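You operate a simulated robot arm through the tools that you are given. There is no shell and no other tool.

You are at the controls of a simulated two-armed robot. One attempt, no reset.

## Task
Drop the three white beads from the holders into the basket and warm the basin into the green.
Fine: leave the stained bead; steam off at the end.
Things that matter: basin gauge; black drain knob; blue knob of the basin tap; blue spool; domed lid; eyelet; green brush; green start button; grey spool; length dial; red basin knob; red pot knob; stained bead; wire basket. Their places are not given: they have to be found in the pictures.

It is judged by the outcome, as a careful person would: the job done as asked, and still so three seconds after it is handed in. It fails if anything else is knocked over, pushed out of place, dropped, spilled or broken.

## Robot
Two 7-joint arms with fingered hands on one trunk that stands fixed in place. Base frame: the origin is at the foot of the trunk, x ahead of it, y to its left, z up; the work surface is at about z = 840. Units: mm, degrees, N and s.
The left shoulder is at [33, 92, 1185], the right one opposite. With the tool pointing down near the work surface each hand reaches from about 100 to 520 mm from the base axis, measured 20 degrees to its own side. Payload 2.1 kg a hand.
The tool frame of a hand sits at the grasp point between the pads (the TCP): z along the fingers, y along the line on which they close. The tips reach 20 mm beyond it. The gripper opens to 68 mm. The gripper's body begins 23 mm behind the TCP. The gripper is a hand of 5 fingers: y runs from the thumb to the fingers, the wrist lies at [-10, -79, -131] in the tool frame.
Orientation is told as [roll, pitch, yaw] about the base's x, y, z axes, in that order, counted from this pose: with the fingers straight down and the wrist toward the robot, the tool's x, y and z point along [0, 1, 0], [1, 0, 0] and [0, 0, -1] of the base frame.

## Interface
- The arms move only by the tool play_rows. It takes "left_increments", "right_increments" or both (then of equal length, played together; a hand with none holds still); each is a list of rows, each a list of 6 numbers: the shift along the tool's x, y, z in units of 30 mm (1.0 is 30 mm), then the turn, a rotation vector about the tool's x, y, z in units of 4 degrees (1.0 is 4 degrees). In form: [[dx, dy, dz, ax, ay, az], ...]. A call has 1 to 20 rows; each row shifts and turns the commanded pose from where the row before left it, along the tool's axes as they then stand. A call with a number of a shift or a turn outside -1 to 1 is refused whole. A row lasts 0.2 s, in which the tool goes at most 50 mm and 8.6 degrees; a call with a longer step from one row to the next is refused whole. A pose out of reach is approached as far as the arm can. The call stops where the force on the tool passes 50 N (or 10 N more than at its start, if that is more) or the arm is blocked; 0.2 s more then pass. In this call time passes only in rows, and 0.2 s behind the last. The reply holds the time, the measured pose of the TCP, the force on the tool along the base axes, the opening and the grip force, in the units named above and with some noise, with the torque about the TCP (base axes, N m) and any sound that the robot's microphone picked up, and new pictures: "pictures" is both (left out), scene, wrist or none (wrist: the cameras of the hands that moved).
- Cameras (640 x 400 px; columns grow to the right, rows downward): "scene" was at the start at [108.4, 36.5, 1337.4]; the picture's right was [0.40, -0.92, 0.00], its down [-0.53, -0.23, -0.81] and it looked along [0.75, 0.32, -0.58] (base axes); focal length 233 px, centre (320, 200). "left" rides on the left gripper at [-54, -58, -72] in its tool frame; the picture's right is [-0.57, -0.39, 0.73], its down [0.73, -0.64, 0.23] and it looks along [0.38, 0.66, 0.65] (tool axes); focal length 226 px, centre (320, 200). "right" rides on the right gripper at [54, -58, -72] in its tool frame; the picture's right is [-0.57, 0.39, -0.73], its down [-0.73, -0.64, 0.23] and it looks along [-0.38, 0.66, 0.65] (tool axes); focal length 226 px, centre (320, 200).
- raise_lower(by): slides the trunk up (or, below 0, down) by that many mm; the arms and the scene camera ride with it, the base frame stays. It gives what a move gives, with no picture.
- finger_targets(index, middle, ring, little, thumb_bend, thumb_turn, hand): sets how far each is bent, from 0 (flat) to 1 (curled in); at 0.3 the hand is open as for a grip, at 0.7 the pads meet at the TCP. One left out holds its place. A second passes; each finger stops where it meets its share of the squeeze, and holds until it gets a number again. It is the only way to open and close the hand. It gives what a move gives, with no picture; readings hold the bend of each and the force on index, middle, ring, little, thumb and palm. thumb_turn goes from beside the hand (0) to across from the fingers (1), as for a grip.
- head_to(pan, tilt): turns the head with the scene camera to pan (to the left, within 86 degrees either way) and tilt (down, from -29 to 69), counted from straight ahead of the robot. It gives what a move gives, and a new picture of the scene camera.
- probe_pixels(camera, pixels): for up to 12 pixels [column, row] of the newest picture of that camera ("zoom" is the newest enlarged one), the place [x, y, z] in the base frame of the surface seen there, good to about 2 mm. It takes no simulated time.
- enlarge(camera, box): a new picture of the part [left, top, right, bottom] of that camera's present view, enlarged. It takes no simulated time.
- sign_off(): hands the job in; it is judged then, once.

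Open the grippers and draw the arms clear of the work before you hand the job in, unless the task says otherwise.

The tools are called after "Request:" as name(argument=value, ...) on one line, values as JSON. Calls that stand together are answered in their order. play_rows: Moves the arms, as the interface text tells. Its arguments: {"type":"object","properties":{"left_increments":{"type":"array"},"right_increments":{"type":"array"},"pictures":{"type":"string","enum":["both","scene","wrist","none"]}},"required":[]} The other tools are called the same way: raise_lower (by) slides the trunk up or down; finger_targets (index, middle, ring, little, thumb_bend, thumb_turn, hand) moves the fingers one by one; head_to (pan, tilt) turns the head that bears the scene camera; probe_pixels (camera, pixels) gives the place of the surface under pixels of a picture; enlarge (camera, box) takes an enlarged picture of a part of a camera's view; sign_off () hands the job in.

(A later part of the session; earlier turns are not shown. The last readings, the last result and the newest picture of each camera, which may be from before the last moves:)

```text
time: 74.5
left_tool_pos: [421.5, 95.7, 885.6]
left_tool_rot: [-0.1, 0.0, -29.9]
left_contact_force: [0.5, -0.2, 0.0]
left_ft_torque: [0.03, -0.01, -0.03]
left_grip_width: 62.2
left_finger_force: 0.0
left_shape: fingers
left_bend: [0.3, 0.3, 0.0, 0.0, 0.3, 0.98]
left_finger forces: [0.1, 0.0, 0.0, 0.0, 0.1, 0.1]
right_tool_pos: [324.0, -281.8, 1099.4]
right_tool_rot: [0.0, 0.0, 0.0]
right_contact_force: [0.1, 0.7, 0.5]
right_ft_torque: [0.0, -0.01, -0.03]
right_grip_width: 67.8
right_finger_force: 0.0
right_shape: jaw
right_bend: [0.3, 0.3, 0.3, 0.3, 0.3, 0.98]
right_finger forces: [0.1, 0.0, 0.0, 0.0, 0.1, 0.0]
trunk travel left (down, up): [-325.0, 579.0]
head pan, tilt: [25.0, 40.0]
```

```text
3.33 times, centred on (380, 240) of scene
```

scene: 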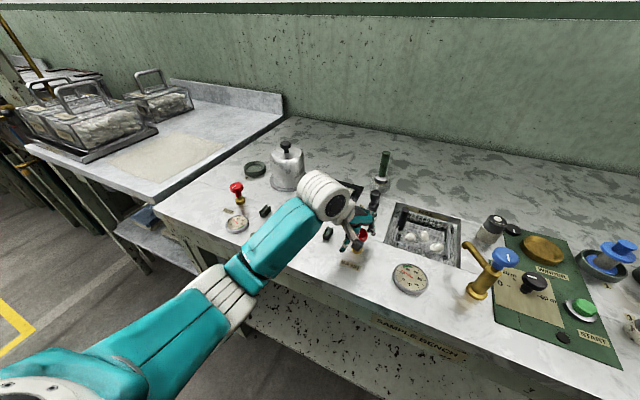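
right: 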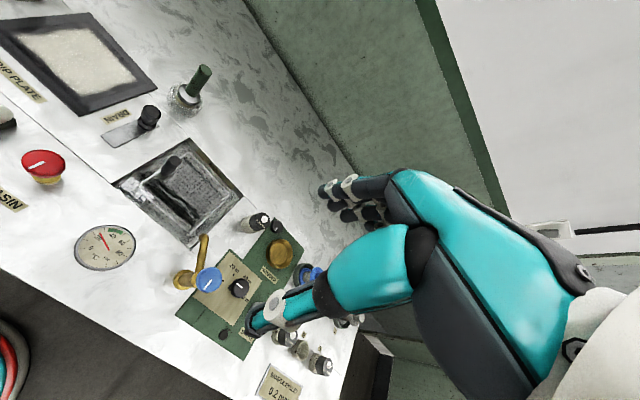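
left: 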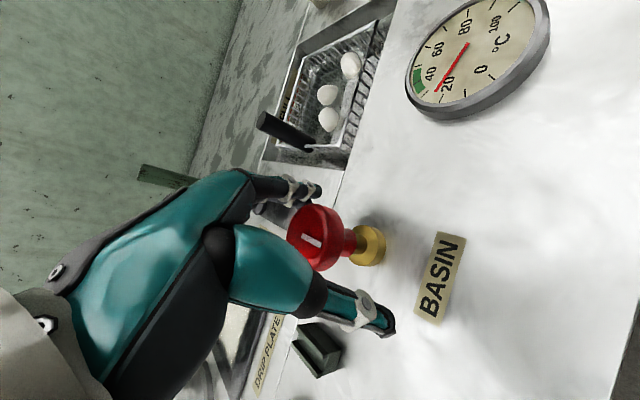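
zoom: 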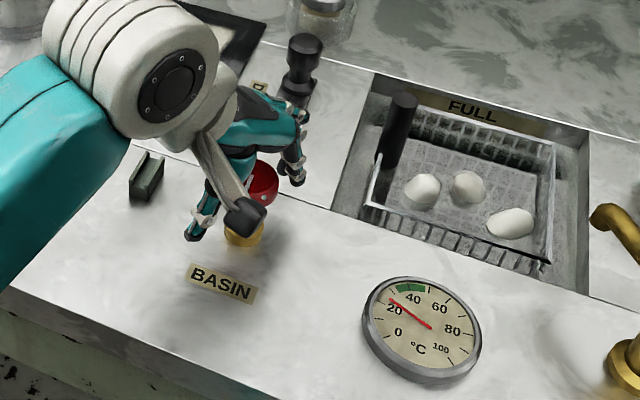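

Both cameras see the gauge. The knob is between thumb and fingers; I close on it.

Request:
finger_targets(hand="left", index=0.48, middle=0.48, thumb_bend=0.48)

Request:
finger_targets(hand="left", index=0.58, middle=0.58, thumb_bend=0.58)

Request:
enlarge(camera="left", box=[200, 140, 440, 340])

```text
time: 75.5
left_tool_pos: [421.5, 94.0, 885.8]
left_tool_rot: [-0.1, -0.1, -30.0]
left_contact_force: [-1.2, -0.1, -1.0]
left_ft_torque: [-0.03, 0.0, 0.0]
left_grip_width: 32.7
left_finger_force: 0.0
left_shape: fingers
left_bend: [0.48, 0.48, 0.0, 0.0, 0.48, 0.98]
left_finger forces: [0.1, 0.0, 0.0, 0.0, 0.0, 0.0]
right_tool_pos: [323.3, -280.4, 1099.7]
right_tool_rot: [0.0, -0.1, 0.0]
right_contact_force: [0.0, 0.2, -0.2]
right_ft_torque: [-0.01, 0.04, 0.02]
right_grip_width: 67.9
right_finger_force: 0.1
right_shape: jaw
right_bend: [0.3, 0.3, 0.3, 0.3, 0.3, 0.98]
right_finger forces: [0.0, 0.0, 0.1, 0.0, 0.0, 0.0]
trunk travel left (down, up): [-325.0, 579.0]
head pan, tilt: [25.0, 40.0]
```

```text
time: 76.5
left_tool_pos: [420.8, 95.9, 884.7]
left_tool_rot: [0.1, 0.1, -30.0]
left_contact_force: [1.9, -2.8, -0.4]
left_ft_torque: [-0.04, 0.0, 0.01]
left_grip_width: 21.3
left_finger_force: 1.9
left_shape: fingers
left_bend: [0.52, 0.57, 0.0, 0.0, 0.57, 0.98]
left_finger forces: [2.8, 0.0, 0.0, 0.1, 0.0, 0.1]
right_tool_pos: [324.4, -282.5, 1099.0]
right_tool_rot: [0.0, 0.1, 0.0]
right_contact_force: [0.2, 0.5, 0.1]
right_ft_torque: [-0.02, 0.0, 0.0]
right_grip_width: 67.7
right_finger_force: 0.0
right_shape: jaw
right_bend: [0.3, 0.3, 0.3, 0.3, 0.3, 0.98]
right_finger forces: [0.0, 0.0, 0.0, 0.0, 0.1, 0.0]
trunk travel left (down, up): [-325.0, 579.0]
head pan, tilt: [25.0, 40.0]
```

```text
2.00 times, centred on (320, 240) of left
```

zoom: 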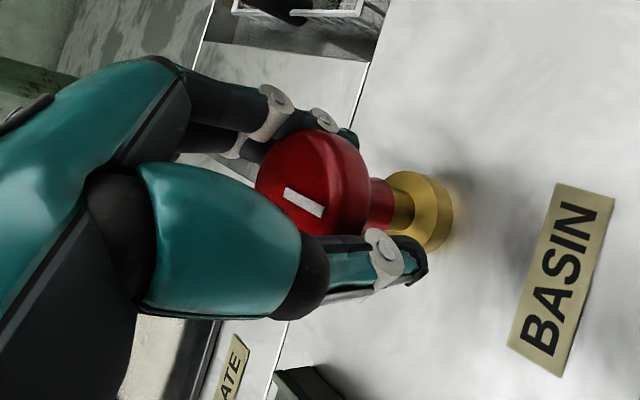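

Index touches (2.8 N) but thumb and middle don't yet; I close those more.

Request:
finger_targets(hand="left", index=0.6, middle=0.68, thumb_bend=0.68)

Request:
enlarge(camera="left", box=[200, 140, 440, 340])

```text
time: 77.5
left_tool_pos: [421.1, 94.6, 885.5]
left_tool_rot: [0.0, 0.0, -30.0]
left_contact_force: [3.3, -1.8, -0.5]
left_ft_torque: [0.03, -0.03, -0.01]
left_grip_width: 16.3
left_finger_force: 4.8
left_shape: fingers
left_bend: [0.53, 0.63, 0.0, 0.0, 0.63, 0.97]
left_finger forces: [3.8, 2.7, 0.0, 0.0, 2.9, 0.2]
right_tool_pos: [324.9, -280.5, 1099.5]
right_tool_rot: [0.0, 0.1, 0.0]
right_contact_force: [0.1, -0.7, 0.7]
right_ft_torque: [0.0, 0.0, 0.01]
right_grip_width: 67.8
right_finger_force: 0.0
right_shape: jaw
right_bend: [0.3, 0.3, 0.3, 0.3, 0.3, 0.98]
right_finger forces: [0.0, 0.0, 0.1, 0.0, 0.1, 0.0]
trunk travel left (down, up): [-325.0, 579.0]
head pan, tilt: [25.0, 40.0]
```

```text
2.00 times, centred on (320, 240) of left
```

zoom: 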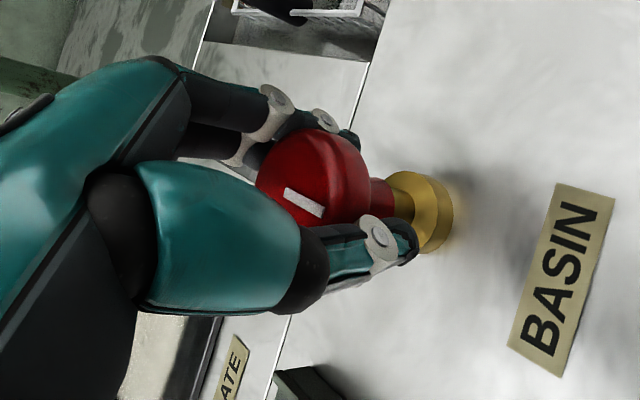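

All three now grip the knob (3.8/2.7/2.9 N). I turn counter-clockwise (seen from above) 15° and check the pointer and any sound.

Request:
play_rows(left_increments=[[0, 0, 0, 0, 0, -0.75], [0, 0, 0, 0, 0, -0.75], [0, 0, 0, 0, 0, -0.75], [0, 0, 0, 0, 0, -0.75], [0, 0, 0, 0, 0, -0.75]], pictures="both")

Request:
enlarge(camera="left", box=[200, 140, 440, 340])

Request:
enlarge(camera="scene", box=[320, 180, 440, 300])

```text
time: 78.7
left_tool_pos: [420.8, 94.4, 886.3]
left_tool_rot: [0.0, 0.0, -15.0]
left_contact_force: [3.7, -3.3, -3.0]
left_ft_torque: [0.01, -0.02, 0.03]
left_grip_width: 16.4
left_finger_force: 5.0
left_shape: fingers
left_bend: [0.52, 0.63, 0.0, 0.0, 0.63, 0.97]
left_finger forces: [4.8, 2.7, 0.0, 0.0, 2.6, 0.0]
right_tool_pos: [324.0, -281.0, 1097.6]
right_tool_rot: [0.0, 0.2, 0.0]
right_contact_force: [0.6, 0.1, 0.8]
right_ft_torque: [-0.01, 0.0, -0.01]
right_grip_width: 67.6
right_finger_force: 0.0
right_shape: jaw
right_bend: [0.3, 0.3, 0.3, 0.3, 0.3, 0.98]
right_finger forces: [0.0, 0.1, 0.0, 0.0, 0.0, 0.1]
trunk travel left (down, up): [-325.0, 579.0]
head pan, tilt: [25.0, 40.0]
```

scene: 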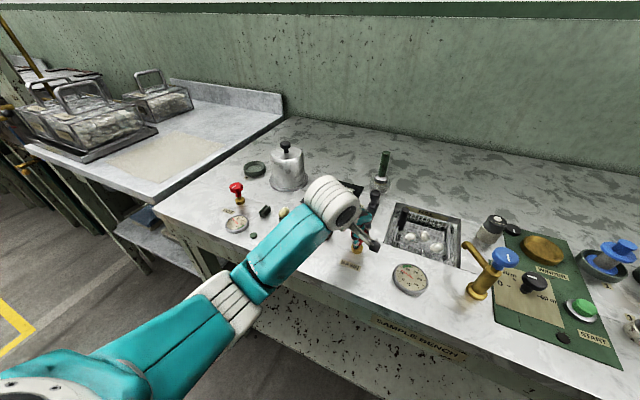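
left: 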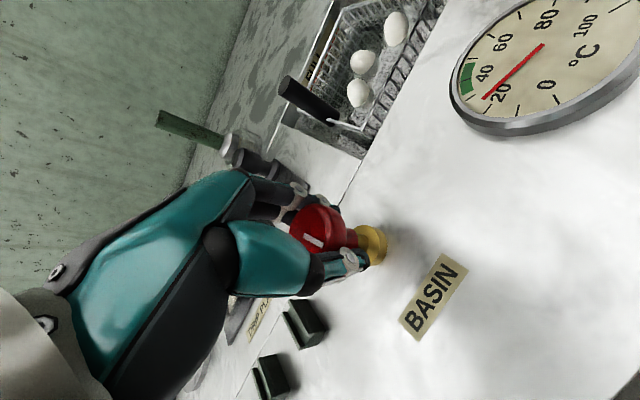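

```text
2.00 times, centred on (320, 240) of left
```

zoom: 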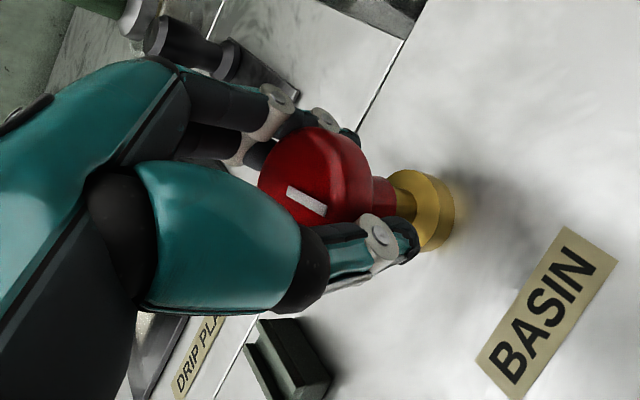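

```text
3.33 times, centred on (380, 240) of scene
```

zoom: 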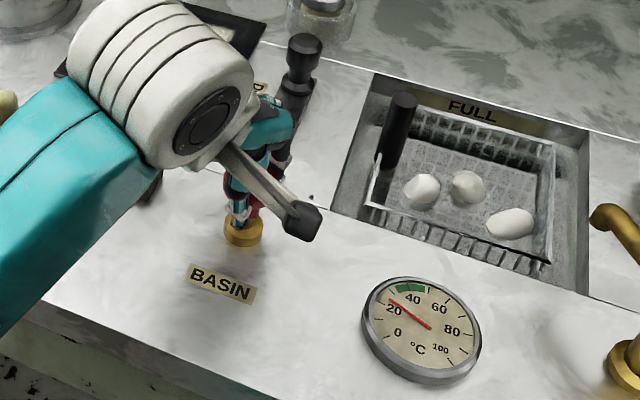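

The knob turns with the hand. No sound yet; I continue 30° more.

Request:
play_rows(left_increments=[[0, 0, 0, 0, 0, -0.75], [0, 0, 0, 0, 0, -0.75], [0, 0, 0, 0, 0, -0.75], [0, 0, 0, 0, 0, -0.75], [0, 0, 0, 0, 0, -0.75], [0, 0, 0, 0, 0, -0.75], [0, 0, 0, 0, 0, -0.75], [0, 0, 0, 0, 0, -0.75], [0, 0, 0, 0, 0, -0.75], [0, 0, 0, 0, 0, -0.75]], pictures="both")

Request:
enlarge(camera="left", box=[200, 140, 440, 340])

Request:
enlarge(camera="scene", box=[320, 180, 440, 300])

```text
time: 80.9
left_tool_pos: [420.8, 95.7, 886.5]
left_tool_rot: [0.0, 0.1, 15.1]
left_contact_force: [5.1, -4.8, -3.4]
left_ft_torque: [-0.03, -0.01, -0.01]
left_grip_width: 17.0
left_finger_force: 4.9
left_shape: fingers
left_bend: [0.51, 0.64, 0.0, 0.0, 0.63, 0.95]
left_finger forces: [5.4, 2.0, 0.0, 0.0, 3.1, 0.0]
right_tool_pos: [324.4, -281.6, 1097.4]
right_tool_rot: [0.0, 0.1, 0.0]
right_contact_force: [-0.1, 0.2, -1.2]
right_ft_torque: [0.03, -0.02, 0.04]
right_grip_width: 67.9
right_finger_force: 0.0
right_shape: jaw
right_bend: [0.3, 0.3, 0.3, 0.3, 0.3, 0.98]
right_finger forces: [0.1, 0.0, 0.1, 0.0, 0.1, 0.0]
trunk travel left (down, up): [-325.0, 579.0]
head pan, tilt: [25.0, 40.0]
```

scene: 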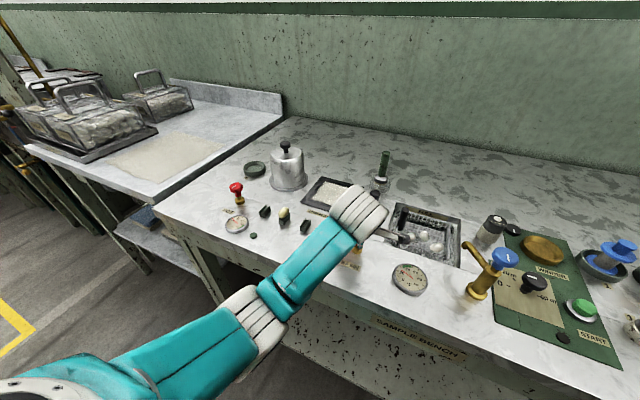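
left: 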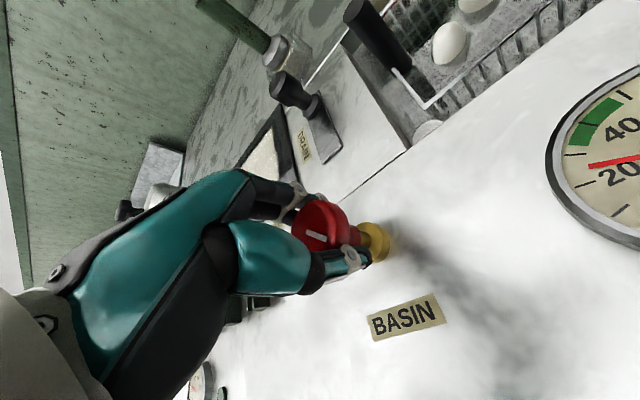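

```text
2.00 times, centred on (320, 240) of left
```

zoom: 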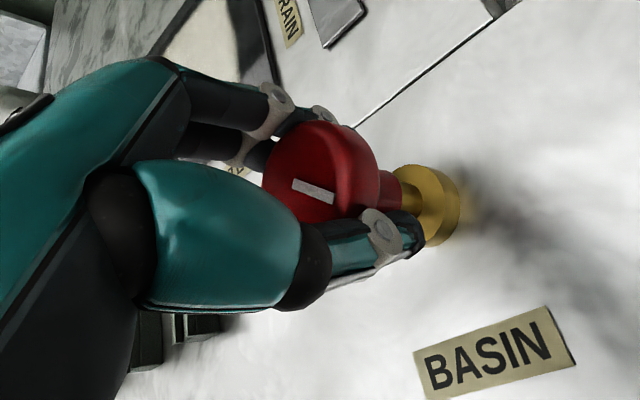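

```text
3.33 times, centred on (380, 240) of scene
```

zoom: 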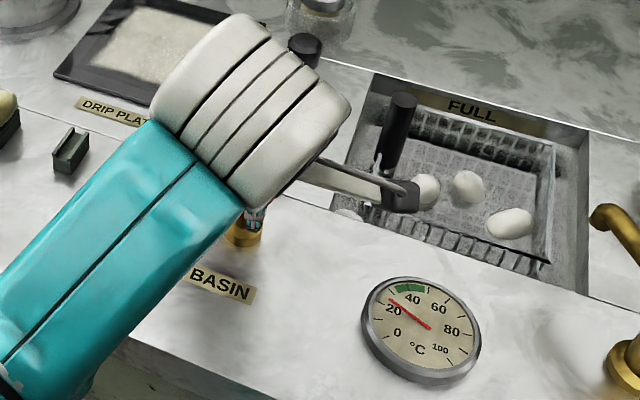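

Turned 45° so far. I see a whitish patch near the basin's front-left (left camera ~(428,128)) — maybe steam. I'll zoom and wait a couple of seconds to see whether the needle moves.

Request:
enlarge(camera="left", box=[380, 90, 480, 160])

Request:
play_rows(left_increments=[[0, 0, 0, 0, 0, 0], [0, 0, 0, 0, 0, 0], [0, 0, 0, 0, 0, 0], [0, 0, 0, 0, 0, 0], [0, 0, 0, 0, 0, 0], [0, 0, 0, 0, 0, 0], [0, 0, 0, 0, 0, 0], [0, 0, 0, 0, 0, 0], [0, 0, 0, 0, 0, 0], [0, 0, 0, 0, 0, 0]], pictures="both")

Request:
enlarge(camera="scene", box=[340, 190, 440, 300])

```text
5.71 times, centred on (430, 125) of left
```

zoom: 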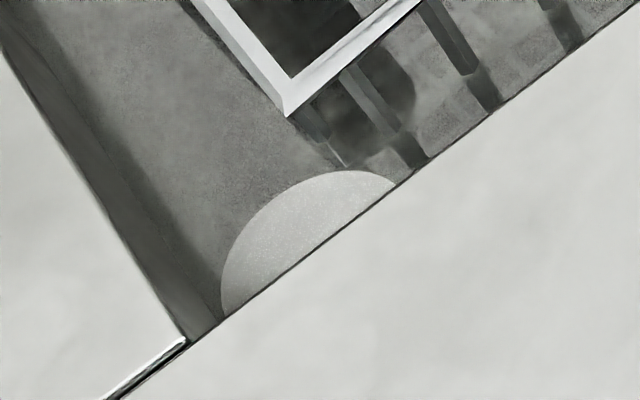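

```text
time: 83.1
left_tool_pos: [421.3, 93.4, 886.5]
left_tool_rot: [0.0, 0.0, 14.9]
left_contact_force: [6.0, -3.8, -2.6]
left_ft_torque: [0.0, 0.01, 0.01]
left_grip_width: 17.2
left_finger_force: 5.3
left_shape: fingers
left_bend: [0.51, 0.64, 0.0, 0.0, 0.64, 0.95]
left_finger forces: [5.3, 2.2, 0.0, 0.0, 3.1, 0.0]
right_tool_pos: [326.9, -282.2, 1097.8]
right_tool_rot: [-0.1, 0.2, 0.0]
right_contact_force: [-0.2, 0.0, 0.1]
right_ft_torque: [0.03, -0.02, 0.0]
right_grip_width: 67.7
right_finger_force: 0.0
right_shape: jaw
right_bend: [0.3, 0.3, 0.3, 0.3, 0.3, 0.98]
right_finger forces: [0.1, 0.1, 0.1, 0.0, 0.1, 0.1]
trunk travel left (down, up): [-325.0, 579.0]
head pan, tilt: [25.0, 40.0]
```

scene: 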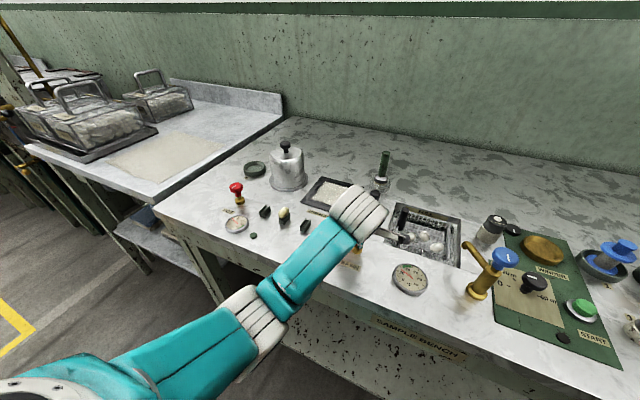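
left: 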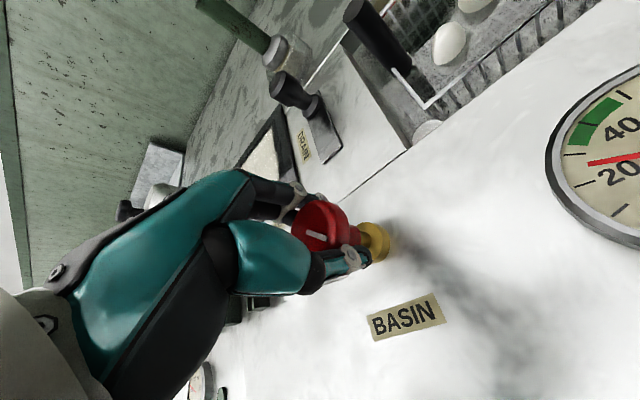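

```text
3.64 times, centred on (390, 245) of scene
```

zoom: 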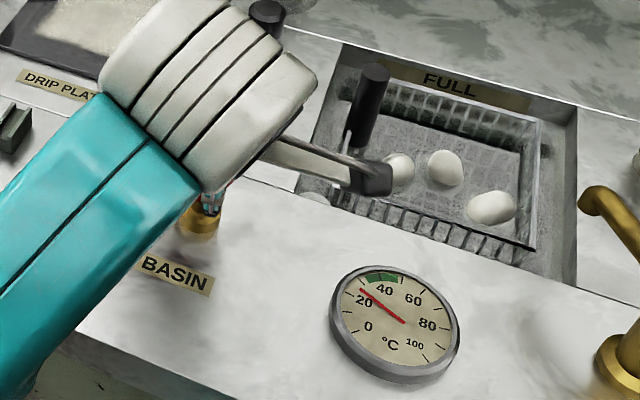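

A pale bubbling disc in the basin corner shows steam is entering. I hold and wait 4 s, then read the gauge at high zoom.

Request:
enlarge(camera="scene", box=[388, 256, 432, 300])

Request:
play_rows(left_increments=[[0, 0, 0, 0, 0, 0], [0, 0, 0, 0, 0, 0], [0, 0, 0, 0, 0, 0], [0, 0, 0, 0, 0, 0], [0, 0, 0, 0, 0, 0], [0, 0, 0, 0, 0, 0], [0, 0, 0, 0, 0, 0], [0, 0, 0, 0, 0, 0], [0, 0, 0, 0, 0, 0], [0, 0, 0, 0, 0, 0], [0, 0, 0, 0, 0, 0], [0, 0, 0, 0, 0, 0], [0, 0, 0, 0, 0, 0], [0, 0, 0, 0, 0, 0], [0, 0, 0, 0, 0, 0], [0, 0, 0, 0, 0, 0], [0, 0, 0, 0, 0, 0], [0, 0, 0, 0, 0, 0], [0, 0, 0, 0, 0, 0], [0, 0, 0, 0, 0, 0]], pictures="scene")

Request:
enlarge(camera="scene", box=[388, 256, 432, 300])

```text
9.09 times, centred on (410, 278) of scene
```

zoom: 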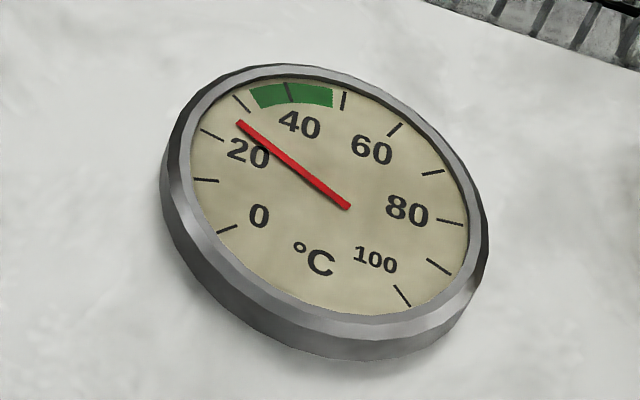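

```text
time: 87.3
left_tool_pos: [421.0, 95.0, 885.6]
left_tool_rot: [0.0, 0.0, 15.0]
left_contact_force: [6.2, -3.1, -3.6]
left_ft_torque: [0.0, -0.03, 0.05]
left_grip_width: 17.3
left_finger_force: 5.4
left_shape: fingers
left_bend: [0.51, 0.64, 0.0, 0.0, 0.64, 0.95]
left_finger forces: [5.4, 2.1, 0.0, 0.0, 3.1, 0.0]
right_tool_pos: [325.4, -281.8, 1098.5]
right_tool_rot: [0.0, 0.1, 0.1]
right_contact_force: [-0.1, -0.3, 0.2]
right_ft_torque: [-0.01, -0.03, -0.01]
right_grip_width: 67.7
right_finger_force: 0.0
right_shape: jaw
right_bend: [0.3, 0.3, 0.3, 0.3, 0.3, 0.98]
right_finger forces: [0.1, 0.1, 0.0, 0.0, 0.0, 0.0]
trunk travel left (down, up): [-325.0, 579.0]
head pan, tilt: [25.0, 40.0]
```

scene: 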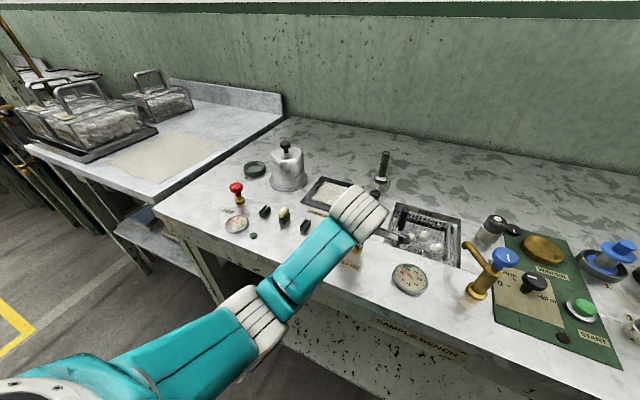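

```text
9.09 times, centred on (410, 278) of scene
```

zoom: 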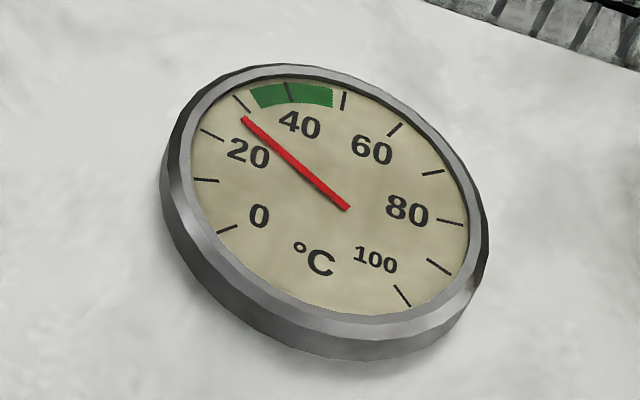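

The needle moved from ~26 to ~27 in 4 s — slow but rising. I open another 30° to speed it up and keep watching.

Request:
play_rows(left_increments=[[0, 0, 0, 0, 0, -0.75], [0, 0, 0, 0, 0, -0.75], [0, 0, 0, 0, 0, -0.75], [0, 0, 0, 0, 0, -0.75], [0, 0, 0, 0, 0, -0.75], [0, 0, 0, 0, 0, -0.75], [0, 0, 0, 0, 0, -0.75], [0, 0, 0, 0, 0, -0.75], [0, 0, 0, 0, 0, -0.75], [0, 0, 0, 0, 0, -0.75], [0, 0, 0, 0, 0, 0], [0, 0, 0, 0, 0, 0], [0, 0, 0, 0, 0, 0], [0, 0, 0, 0, 0, 0], [0, 0, 0, 0, 0, 0]], pictures="both")

Request:
enlarge(camera="scene", box=[388, 256, 432, 300])

Request:
enlarge(camera="left", box=[200, 140, 440, 340])

```text
time: 90.5
left_tool_pos: [422.2, 95.1, 886.6]
left_tool_rot: [-0.1, 0.0, 45.0]
left_contact_force: [4.9, -4.7, -2.1]
left_ft_torque: [-0.08, -0.02, -0.03]
left_grip_width: 17.6
left_finger_force: 4.8
left_shape: fingers
left_bend: [0.53, 0.66, 0.0, 0.0, 0.63, 0.94]
left_finger forces: [3.8, 1.1, 0.1, 0.0, 5.0, 0.0]
right_tool_pos: [324.9, -281.8, 1098.9]
right_tool_rot: [0.0, 0.1, 0.0]
right_contact_force: [-0.4, 0.4, -0.3]
right_ft_torque: [0.0, 0.0, -0.04]
right_grip_width: 67.5
right_finger_force: 0.0
right_shape: jaw
right_bend: [0.3, 0.3, 0.3, 0.3, 0.3, 0.98]
right_finger forces: [0.0, 0.0, 0.0, 0.0, 0.0, 0.1]
trunk travel left (down, up): [-325.0, 579.0]
head pan, tilt: [25.0, 40.0]
```

scene: 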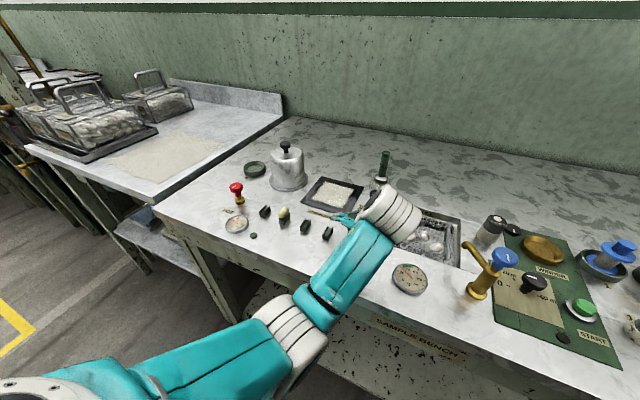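
left: 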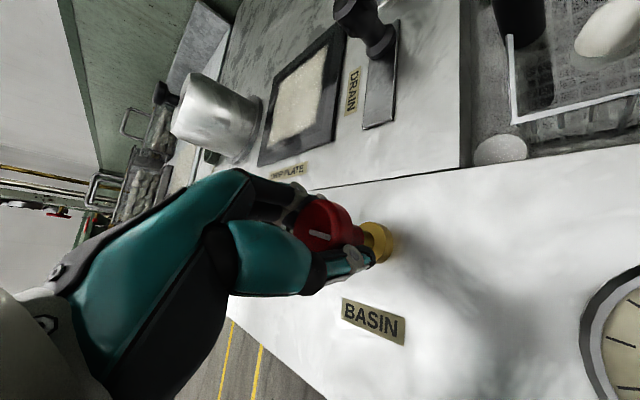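

```text
9.09 times, centred on (410, 278) of scene
```

zoom: 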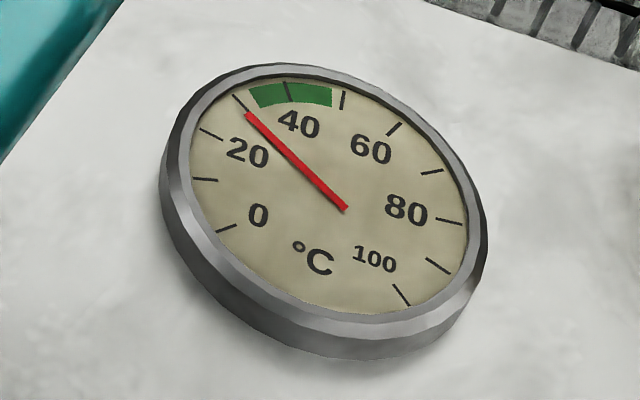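

```text
2.00 times, centred on (320, 240) of left
```

zoom: 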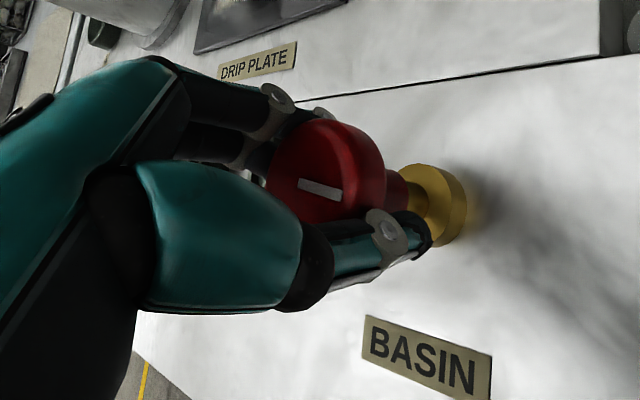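

The needle is now ~29 and rising faster. I wait another 4 s.

Request:
play_rows(left_increments=[[0, 0, 0, 0, 0, 0], [0, 0, 0, 0, 0, 0], [0, 0, 0, 0, 0, 0], [0, 0, 0, 0, 0, 0], [0, 0, 0, 0, 0, 0], [0, 0, 0, 0, 0, 0], [0, 0, 0, 0, 0, 0], [0, 0, 0, 0, 0, 0], [0, 0, 0, 0, 0, 0], [0, 0, 0, 0, 0, 0], [0, 0, 0, 0, 0, 0], [0, 0, 0, 0, 0, 0], [0, 0, 0, 0, 0, 0], [0, 0, 0, 0, 0, 0], [0, 0, 0, 0, 0, 0], [0, 0, 0, 0, 0, 0], [0, 0, 0, 0, 0, 0], [0, 0, 0, 0, 0, 0], [0, 0, 0, 0, 0, 0], [0, 0, 0, 0, 0, 0]], pictures="scene")

Request:
enlarge(camera="scene", box=[388, 256, 432, 300])

```text
time: 94.7
left_tool_pos: [421.4, 94.6, 886.5]
left_tool_rot: [0.1, 0.0, 44.9]
left_contact_force: [5.2, -5.2, -0.2]
left_ft_torque: [-0.03, 0.02, -0.04]
left_grip_width: 17.6
left_finger_force: 5.1
left_shape: fingers
left_bend: [0.53, 0.66, 0.0, 0.0, 0.63, 0.94]
left_finger forces: [3.8, 1.0, 0.0, 0.1, 5.0, 0.1]
right_tool_pos: [324.4, -281.8, 1097.5]
right_tool_rot: [-0.1, 0.2, -0.1]
right_contact_force: [0.4, 0.5, -0.4]
right_ft_torque: [0.0, 0.01, 0.03]
right_grip_width: 67.7
right_finger_force: 0.0
right_shape: jaw
right_bend: [0.3, 0.3, 0.3, 0.3, 0.3, 0.98]
right_finger forces: [0.1, 0.0, 0.1, 0.0, 0.0, 0.1]
trunk travel left (down, up): [-325.0, 579.0]
head pan, tilt: [25.0, 40.0]
```

scene: 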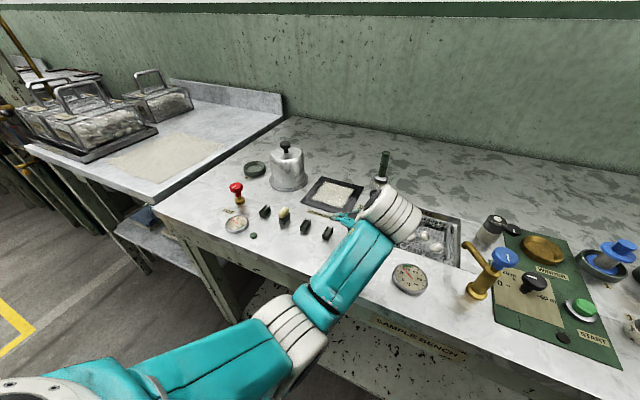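

```text
9.09 times, centred on (410, 278) of scene
```

zoom: 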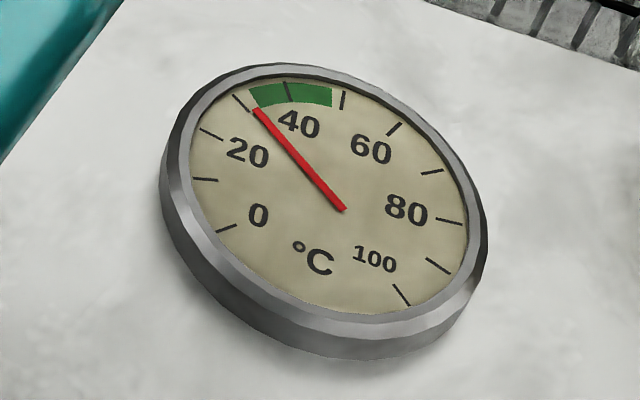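

Needle ~31.5 now, at ~0.55 °C/s. I wait 8 s more in two calls, checking the gauge.

Request:
play_rows(left_increments=[[0, 0, 0, 0, 0, 0], [0, 0, 0, 0, 0, 0], [0, 0, 0, 0, 0, 0], [0, 0, 0, 0, 0, 0], [0, 0, 0, 0, 0, 0], [0, 0, 0, 0, 0, 0], [0, 0, 0, 0, 0, 0], [0, 0, 0, 0, 0, 0], [0, 0, 0, 0, 0, 0], [0, 0, 0, 0, 0, 0], [0, 0, 0, 0, 0, 0], [0, 0, 0, 0, 0, 0], [0, 0, 0, 0, 0, 0], [0, 0, 0, 0, 0, 0], [0, 0, 0, 0, 0, 0], [0, 0, 0, 0, 0, 0], [0, 0, 0, 0, 0, 0], [0, 0, 0, 0, 0, 0], [0, 0, 0, 0, 0, 0], [0, 0, 0, 0, 0, 0]], pictures="none")

Request:
play_rows(left_increments=[[0, 0, 0, 0, 0, 0], [0, 0, 0, 0, 0, 0], [0, 0, 0, 0, 0, 0], [0, 0, 0, 0, 0, 0], [0, 0, 0, 0, 0, 0], [0, 0, 0, 0, 0, 0], [0, 0, 0, 0, 0, 0], [0, 0, 0, 0, 0, 0], [0, 0, 0, 0, 0, 0], [0, 0, 0, 0, 0, 0], [0, 0, 0, 0, 0, 0], [0, 0, 0, 0, 0, 0], [0, 0, 0, 0, 0, 0], [0, 0, 0, 0, 0, 0], [0, 0, 0, 0, 0, 0], [0, 0, 0, 0, 0, 0]], pictures="scene")

Request:
enlarge(camera="scene", box=[388, 256, 432, 300])

```text
time: 98.9
left_tool_pos: [421.9, 96.3, 887.3]
left_tool_rot: [0.0, -0.1, 45.0]
left_contact_force: [4.9, -4.9, -0.5]
left_ft_torque: [-0.06, -0.02, -0.03]
left_grip_width: 17.3
left_finger_force: 4.5
left_shape: fingers
left_bend: [0.53, 0.66, 0.0, 0.0, 0.63, 0.94]
left_finger forces: [3.8, 1.1, 0.0, 0.1, 5.0, 0.1]
right_tool_pos: [324.3, -280.8, 1099.6]
right_tool_rot: [0.0, 0.2, 0.0]
right_contact_force: [-1.0, 0.0, -0.3]
right_ft_torque: [0.04, 0.03, -0.02]
right_grip_width: 67.4
right_finger_force: 0.1
right_shape: jaw
right_bend: [0.3, 0.3, 0.3, 0.3, 0.3, 0.98]
right_finger forces: [0.0, 0.0, 0.0, 0.0, 0.1, 0.1]
trunk travel left (down, up): [-325.0, 579.0]
head pan, tilt: [25.0, 40.0]
```

```text
time: 102.3
left_tool_pos: [422.0, 95.3, 885.6]
left_tool_rot: [0.0, 0.0, 45.1]
left_contact_force: [3.8, -4.2, -1.2]
left_ft_torque: [-0.01, -0.03, 0.01]
left_grip_width: 17.7
left_finger_force: 4.6
left_shape: fingers
left_bend: [0.53, 0.66, 0.0, 0.0, 0.63, 0.94]
left_finger forces: [3.8, 1.1, 0.0, 0.1, 5.0, 0.1]
right_tool_pos: [325.8, -281.4, 1097.8]
right_tool_rot: [0.0, 0.1, 0.0]
right_contact_force: [-0.6, 0.5, -0.1]
right_ft_torque: [0.0, -0.02, -0.01]
right_grip_width: 67.7
right_finger_force: 0.1
right_shape: jaw
right_bend: [0.3, 0.3, 0.3, 0.3, 0.3, 0.98]
right_finger forces: [0.0, 0.0, 0.1, 0.0, 0.0, 0.1]
trunk travel left (down, up): [-325.0, 579.0]
head pan, tilt: [25.0, 40.0]
```

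scene: 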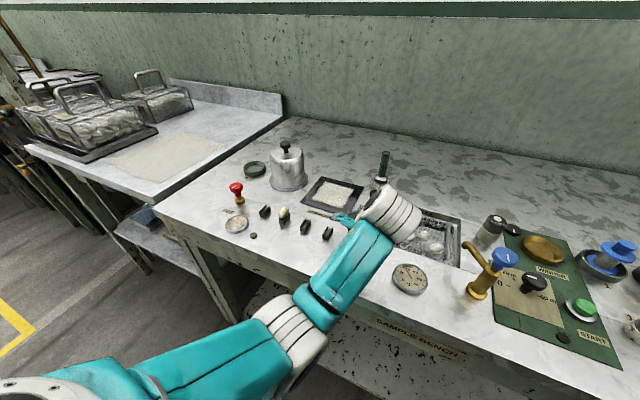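

```text
9.09 times, centred on (410, 278) of scene
```

zoom: 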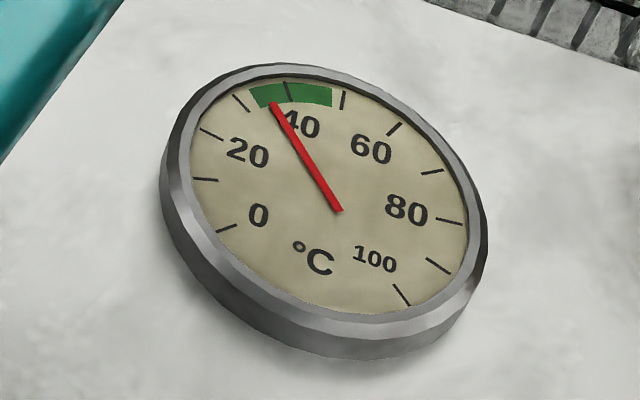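

Needle ~36, inside the green already. I wait ~4 s more to get near 38, then close the valve.

Request:
play_rows(left_increments=[[0, 0, 0, 0, 0, 0], [0, 0, 0, 0, 0, 0], [0, 0, 0, 0, 0, 0], [0, 0, 0, 0, 0, 0], [0, 0, 0, 0, 0, 0], [0, 0, 0, 0, 0, 0], [0, 0, 0, 0, 0, 0], [0, 0, 0, 0, 0, 0], [0, 0, 0, 0, 0, 0], [0, 0, 0, 0, 0, 0], [0, 0, 0, 0, 0, 0], [0, 0, 0, 0, 0, 0], [0, 0, 0, 0, 0, 0], [0, 0, 0, 0, 0, 0], [0, 0, 0, 0, 0, 0], [0, 0, 0, 0, 0, 0], [0, 0, 0, 0, 0, 0], [0, 0, 0, 0, 0, 0], [0, 0, 0, 0, 0, 0], [0, 0, 0, 0, 0, 0]], pictures="scene")

Request:
enlarge(camera="scene", box=[388, 256, 432, 300])

```text
time: 106.5
left_tool_pos: [421.1, 95.6, 887.5]
left_tool_rot: [0.0, 0.0, 45.0]
left_contact_force: [5.7, -4.7, -1.1]
left_ft_torque: [-0.04, 0.0, -0.01]
left_grip_width: 17.3
left_finger_force: 5.4
left_shape: fingers
left_bend: [0.53, 0.66, 0.0, 0.0, 0.63, 0.94]
left_finger forces: [3.8, 1.2, 0.0, 0.1, 4.9, 0.1]
right_tool_pos: [323.6, -280.5, 1098.2]
right_tool_rot: [0.1, 0.1, 0.0]
right_contact_force: [-0.1, -0.1, -0.1]
right_ft_torque: [-0.01, -0.03, 0.0]
right_grip_width: 67.7
right_finger_force: 0.0
right_shape: jaw
right_bend: [0.3, 0.3, 0.3, 0.3, 0.3, 0.98]
right_finger forces: [0.0, 0.0, 0.0, 0.0, 0.1, 0.0]
trunk travel left (down, up): [-325.0, 579.0]
head pan, tilt: [25.0, 40.0]
```

scene: 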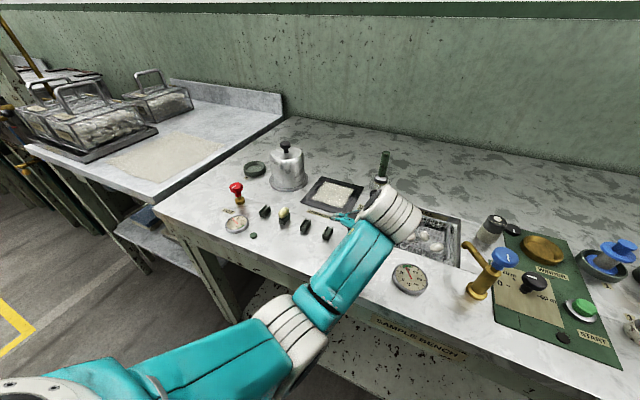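

```text
9.09 times, centred on (410, 278) of scene
```

zoom: 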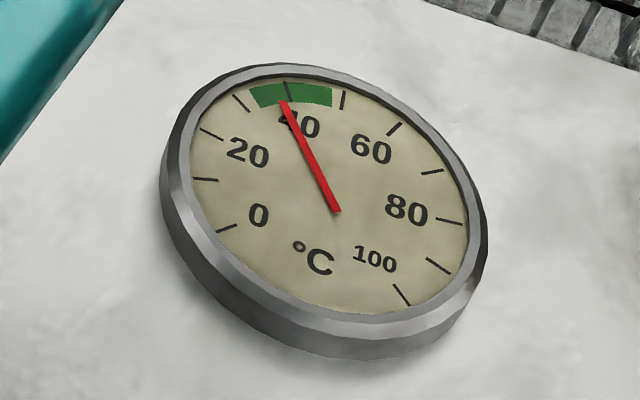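

Needle ~38. I now close the valve by turning back clockwise 76°.

Request:
play_rows(left_increments=[[0, 0, 0, 0, 0, 0.95], [0, 0, 0, 0, 0, 0.95], [0, 0, 0, 0, 0, 0.95], [0, 0, 0, 0, 0, 0.95], [0, 0, 0, 0, 0, 0.95], [0, 0, 0, 0, 0, 0.95], [0, 0, 0, 0, 0, 0.95], [0, 0, 0, 0, 0, 0.95], [0, 0, 0, 0, 0, 0.95], [0, 0, 0, 0, 0, 0.95], [0, 0, 0, 0, 0, 0.95], [0, 0, 0, 0, 0, 0.95], [0, 0, 0, 0, 0, 0.95], [0, 0, 0, 0, 0, 0.95], [0, 0, 0, 0, 0, 0.95], [0, 0, 0, 0, 0, 0.95], [0, 0, 0, 0, 0, 0.95], [0, 0, 0, 0, 0, 0.95], [0, 0, 0, 0, 0, 0.95], [0, 0, 0, 0, 0, 0.95]], pictures="both")

Request:
enlarge(camera="left", box=[200, 140, 440, 340])

Request:
enlarge(camera="scene", box=[340, 190, 440, 300])

```text
time: 110.7
left_tool_pos: [421.8, 95.0, 886.6]
left_tool_rot: [0.0, 0.0, -31.0]
left_contact_force: [6.9, 1.4, -2.0]
left_ft_torque: [0.03, -0.08, 0.07]
left_grip_width: 16.9
left_finger_force: 6.1
left_shape: fingers
left_bend: [0.52, 0.63, 0.0, 0.0, 0.63, 0.98]
left_finger forces: [4.2, 4.9, 0.0, 0.0, 3.1, 0.0]
right_tool_pos: [325.1, -281.2, 1097.8]
right_tool_rot: [0.0, 0.1, 0.0]
right_contact_force: [0.2, -0.8, -0.2]
right_ft_torque: [0.0, 0.04, -0.04]
right_grip_width: 67.6
right_finger_force: 0.1
right_shape: jaw
right_bend: [0.3, 0.3, 0.3, 0.3, 0.3, 0.98]
right_finger forces: [0.0, 0.1, 0.0, 0.1, 0.0, 0.1]
trunk travel left (down, up): [-325.0, 579.0]
head pan, tilt: [25.0, 40.0]
```

scene: 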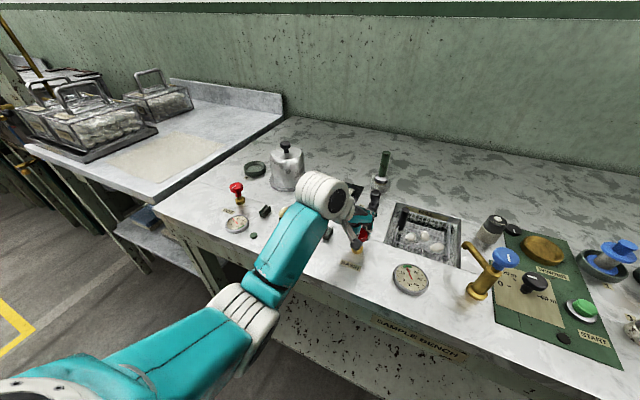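
left: 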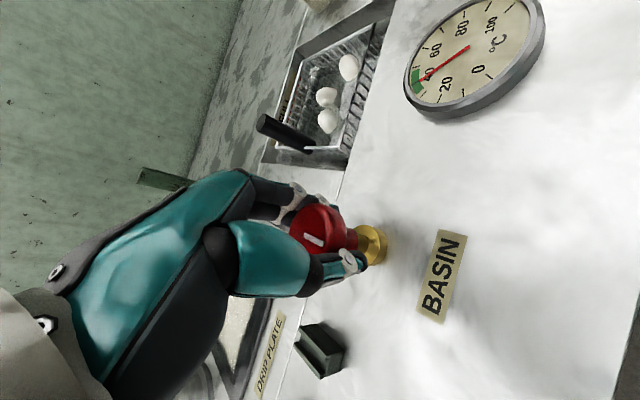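

```text
2.00 times, centred on (320, 240) of left
```

zoom: 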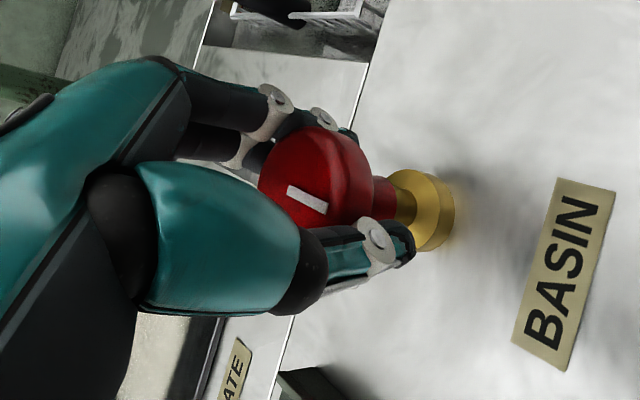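

```text
3.64 times, centred on (390, 245) of scene
```

zoom: 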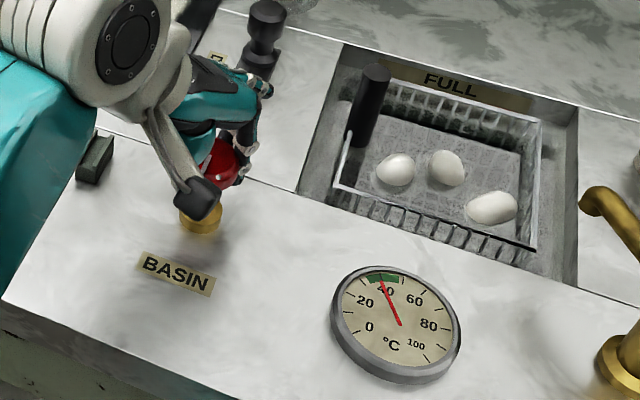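

The froth disc near the basin corner seems gone. I'll zoom in on that corner and turn a further ~10° clockwise to make sure it is at its stop.

Request:
enlarge(camera="scene", box=[365, 215, 445, 265])

Request:
play_rows(left_increments=[[0, 0, 0, 0, 0, 0.6], [0, 0, 0, 0, 0, 0.6], [0, 0, 0, 0, 0, 0.6], [0, 0, 0, 0, 0, 0.6]], pictures="both")

Request:
enlarge(camera="left", box=[200, 140, 440, 340])

```text
8.00 times, centred on (405, 240) of scene
```

zoom: 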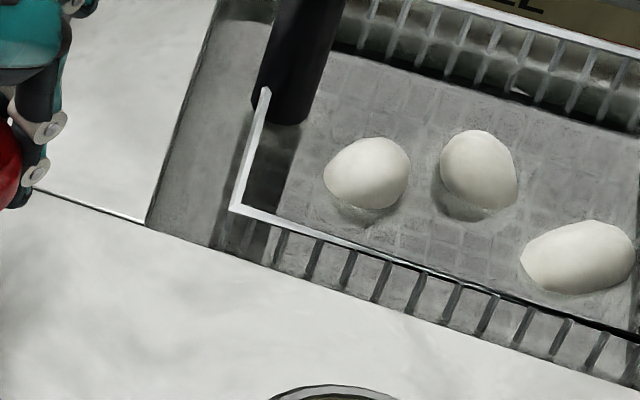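

```text
time: 111.7
left_tool_pos: [422.4, 96.2, 885.7]
left_tool_rot: [0.1, -0.1, -40.6]
left_contact_force: [7.2, 5.2, -0.1]
left_ft_torque: [0.08, -0.09, 0.12]
left_grip_width: 15.9
left_finger_force: 6.5
left_shape: fingers
left_bend: [0.53, 0.64, 0.0, 0.0, 0.63, 0.97]
left_finger forces: [2.7, 6.5, 0.0, 0.0, 3.3, 0.0]
right_tool_pos: [323.7, -279.7, 1099.5]
right_tool_rot: [-0.1, 0.1, 0.0]
right_contact_force: [-0.6, -0.1, 0.7]
right_ft_torque: [0.02, 0.0, 0.0]
right_grip_width: 67.6
right_finger_force: 0.2
right_shape: jaw
right_bend: [0.3, 0.3, 0.3, 0.3, 0.3, 0.98]
right_finger forces: [0.0, 0.0, 0.0, 0.1, 0.1, 0.0]
trunk travel left (down, up): [-325.0, 579.0]
head pan, tilt: [25.0, 40.0]
```

scene: 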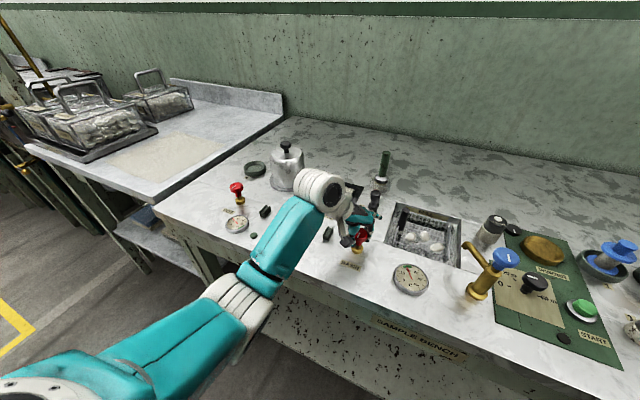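
left: 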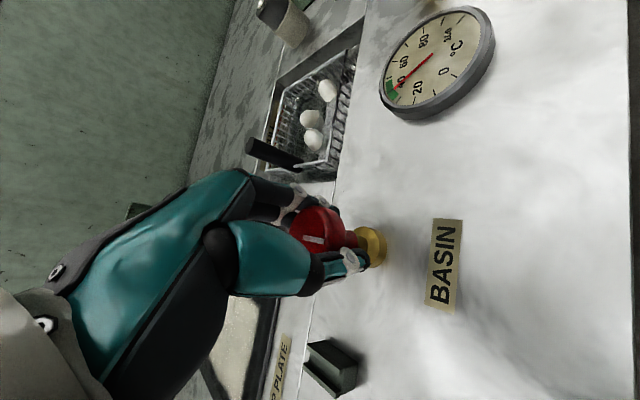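

```text
2.00 times, centred on (320, 240) of left
```

zoom: 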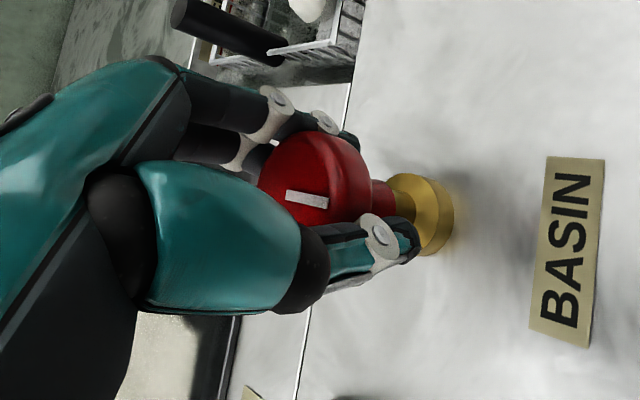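

The knob is at its stop (pointer slips relative to the hand, torque 0.12 N·m) and the froth is gone. I release and raise the hand.

Request:
finger_targets(hand="left", index=0.3, middle=0.3, thumb_bend=0.3)

Request:
play_rows(left_increments=[[0, 0, -0.3, 0, 0, 0], [0, 0, -0.6, 0, 0, 0], [0, 0, -0.8, 0, 0, 0], [0, 0, -0.9, 0, 0, 0], [0, 0, -0.9, 0, 0, 0]], pictures="both")

Request:
enlarge(camera="scene", box=[345, 220, 375, 265])

Request:
enlarge(camera="scene", box=[388, 256, 432, 300])

```text
time: 112.7
left_tool_pos: [420.4, 95.3, 886.8]
left_tool_rot: [-0.1, 0.0, -40.7]
left_contact_force: [1.1, -0.3, 0.7]
left_ft_torque: [-0.01, 0.01, 0.02]
left_grip_width: 61.8
left_finger_force: 0.1
left_shape: fingers
left_bend: [0.3, 0.3, 0.0, 0.0, 0.3, 0.98]
left_finger forces: [0.1, 0.0, 0.0, 0.0, 0.1, 0.0]
right_tool_pos: [324.8, -280.2, 1099.4]
right_tool_rot: [0.0, 0.2, 0.0]
right_contact_force: [0.5, -0.7, 0.1]
right_ft_torque: [-0.01, 0.0, -0.01]
right_grip_width: 67.5
right_finger_force: 0.1
right_shape: jaw
right_bend: [0.3, 0.3, 0.3, 0.3, 0.3, 0.98]
right_finger forces: [0.0, 0.0, 0.1, 0.0, 0.0, 0.0]
trunk travel left (down, up): [-325.0, 579.0]
head pan, tilt: [25.0, 40.0]
```

```text
time: 113.9
left_tool_pos: [420.6, 93.4, 993.0]
left_tool_rot: [0.0, 0.0, -40.5]
left_contact_force: [1.0, -0.6, 0.7]
left_ft_torque: [0.0, 0.0, -0.02]
left_grip_width: 62.3
left_finger_force: 0.0
left_shape: fingers
left_bend: [0.3, 0.3, 0.0, 0.0, 0.3, 0.98]
left_finger forces: [0.0, 0.1, 0.1, 0.1, 0.0, 0.0]
right_tool_pos: [324.6, -280.4, 1098.5]
right_tool_rot: [-0.1, 0.1, -0.1]
right_contact_force: [0.1, 0.1, -0.7]
right_ft_torque: [0.0, -0.01, -0.01]
right_grip_width: 67.8
right_finger_force: 0.1
right_shape: jaw
right_bend: [0.3, 0.3, 0.3, 0.3, 0.3, 0.98]
right_finger forces: [0.0, 0.0, 0.1, 0.0, 0.0, 0.0]
trunk travel left (down, up): [-325.0, 579.0]
head pan, tilt: [25.0, 40.0]
```

scene: 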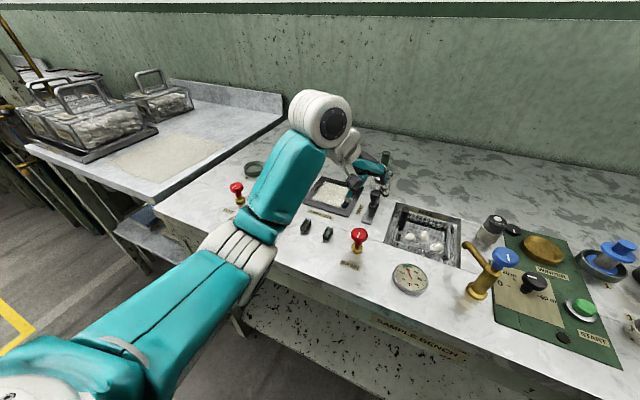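
left: 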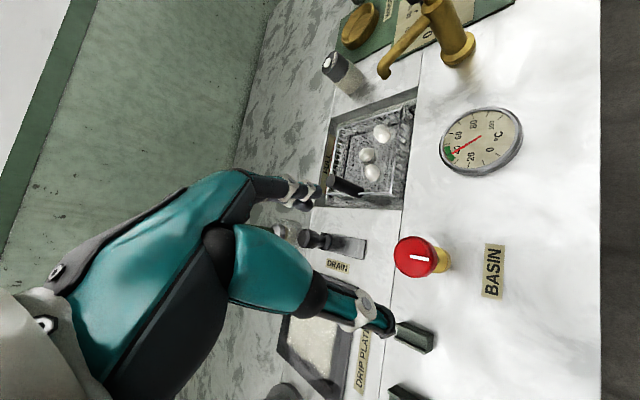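

```text
8.89 times, centred on (360, 242) of scene
```

zoom: 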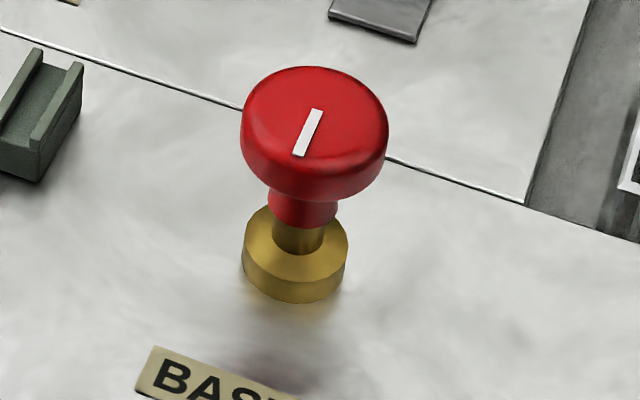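

```text
9.09 times, centred on (410, 278) of scene
```

zoom: 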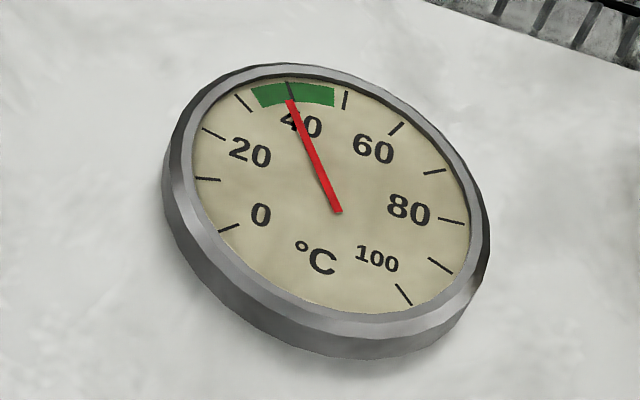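

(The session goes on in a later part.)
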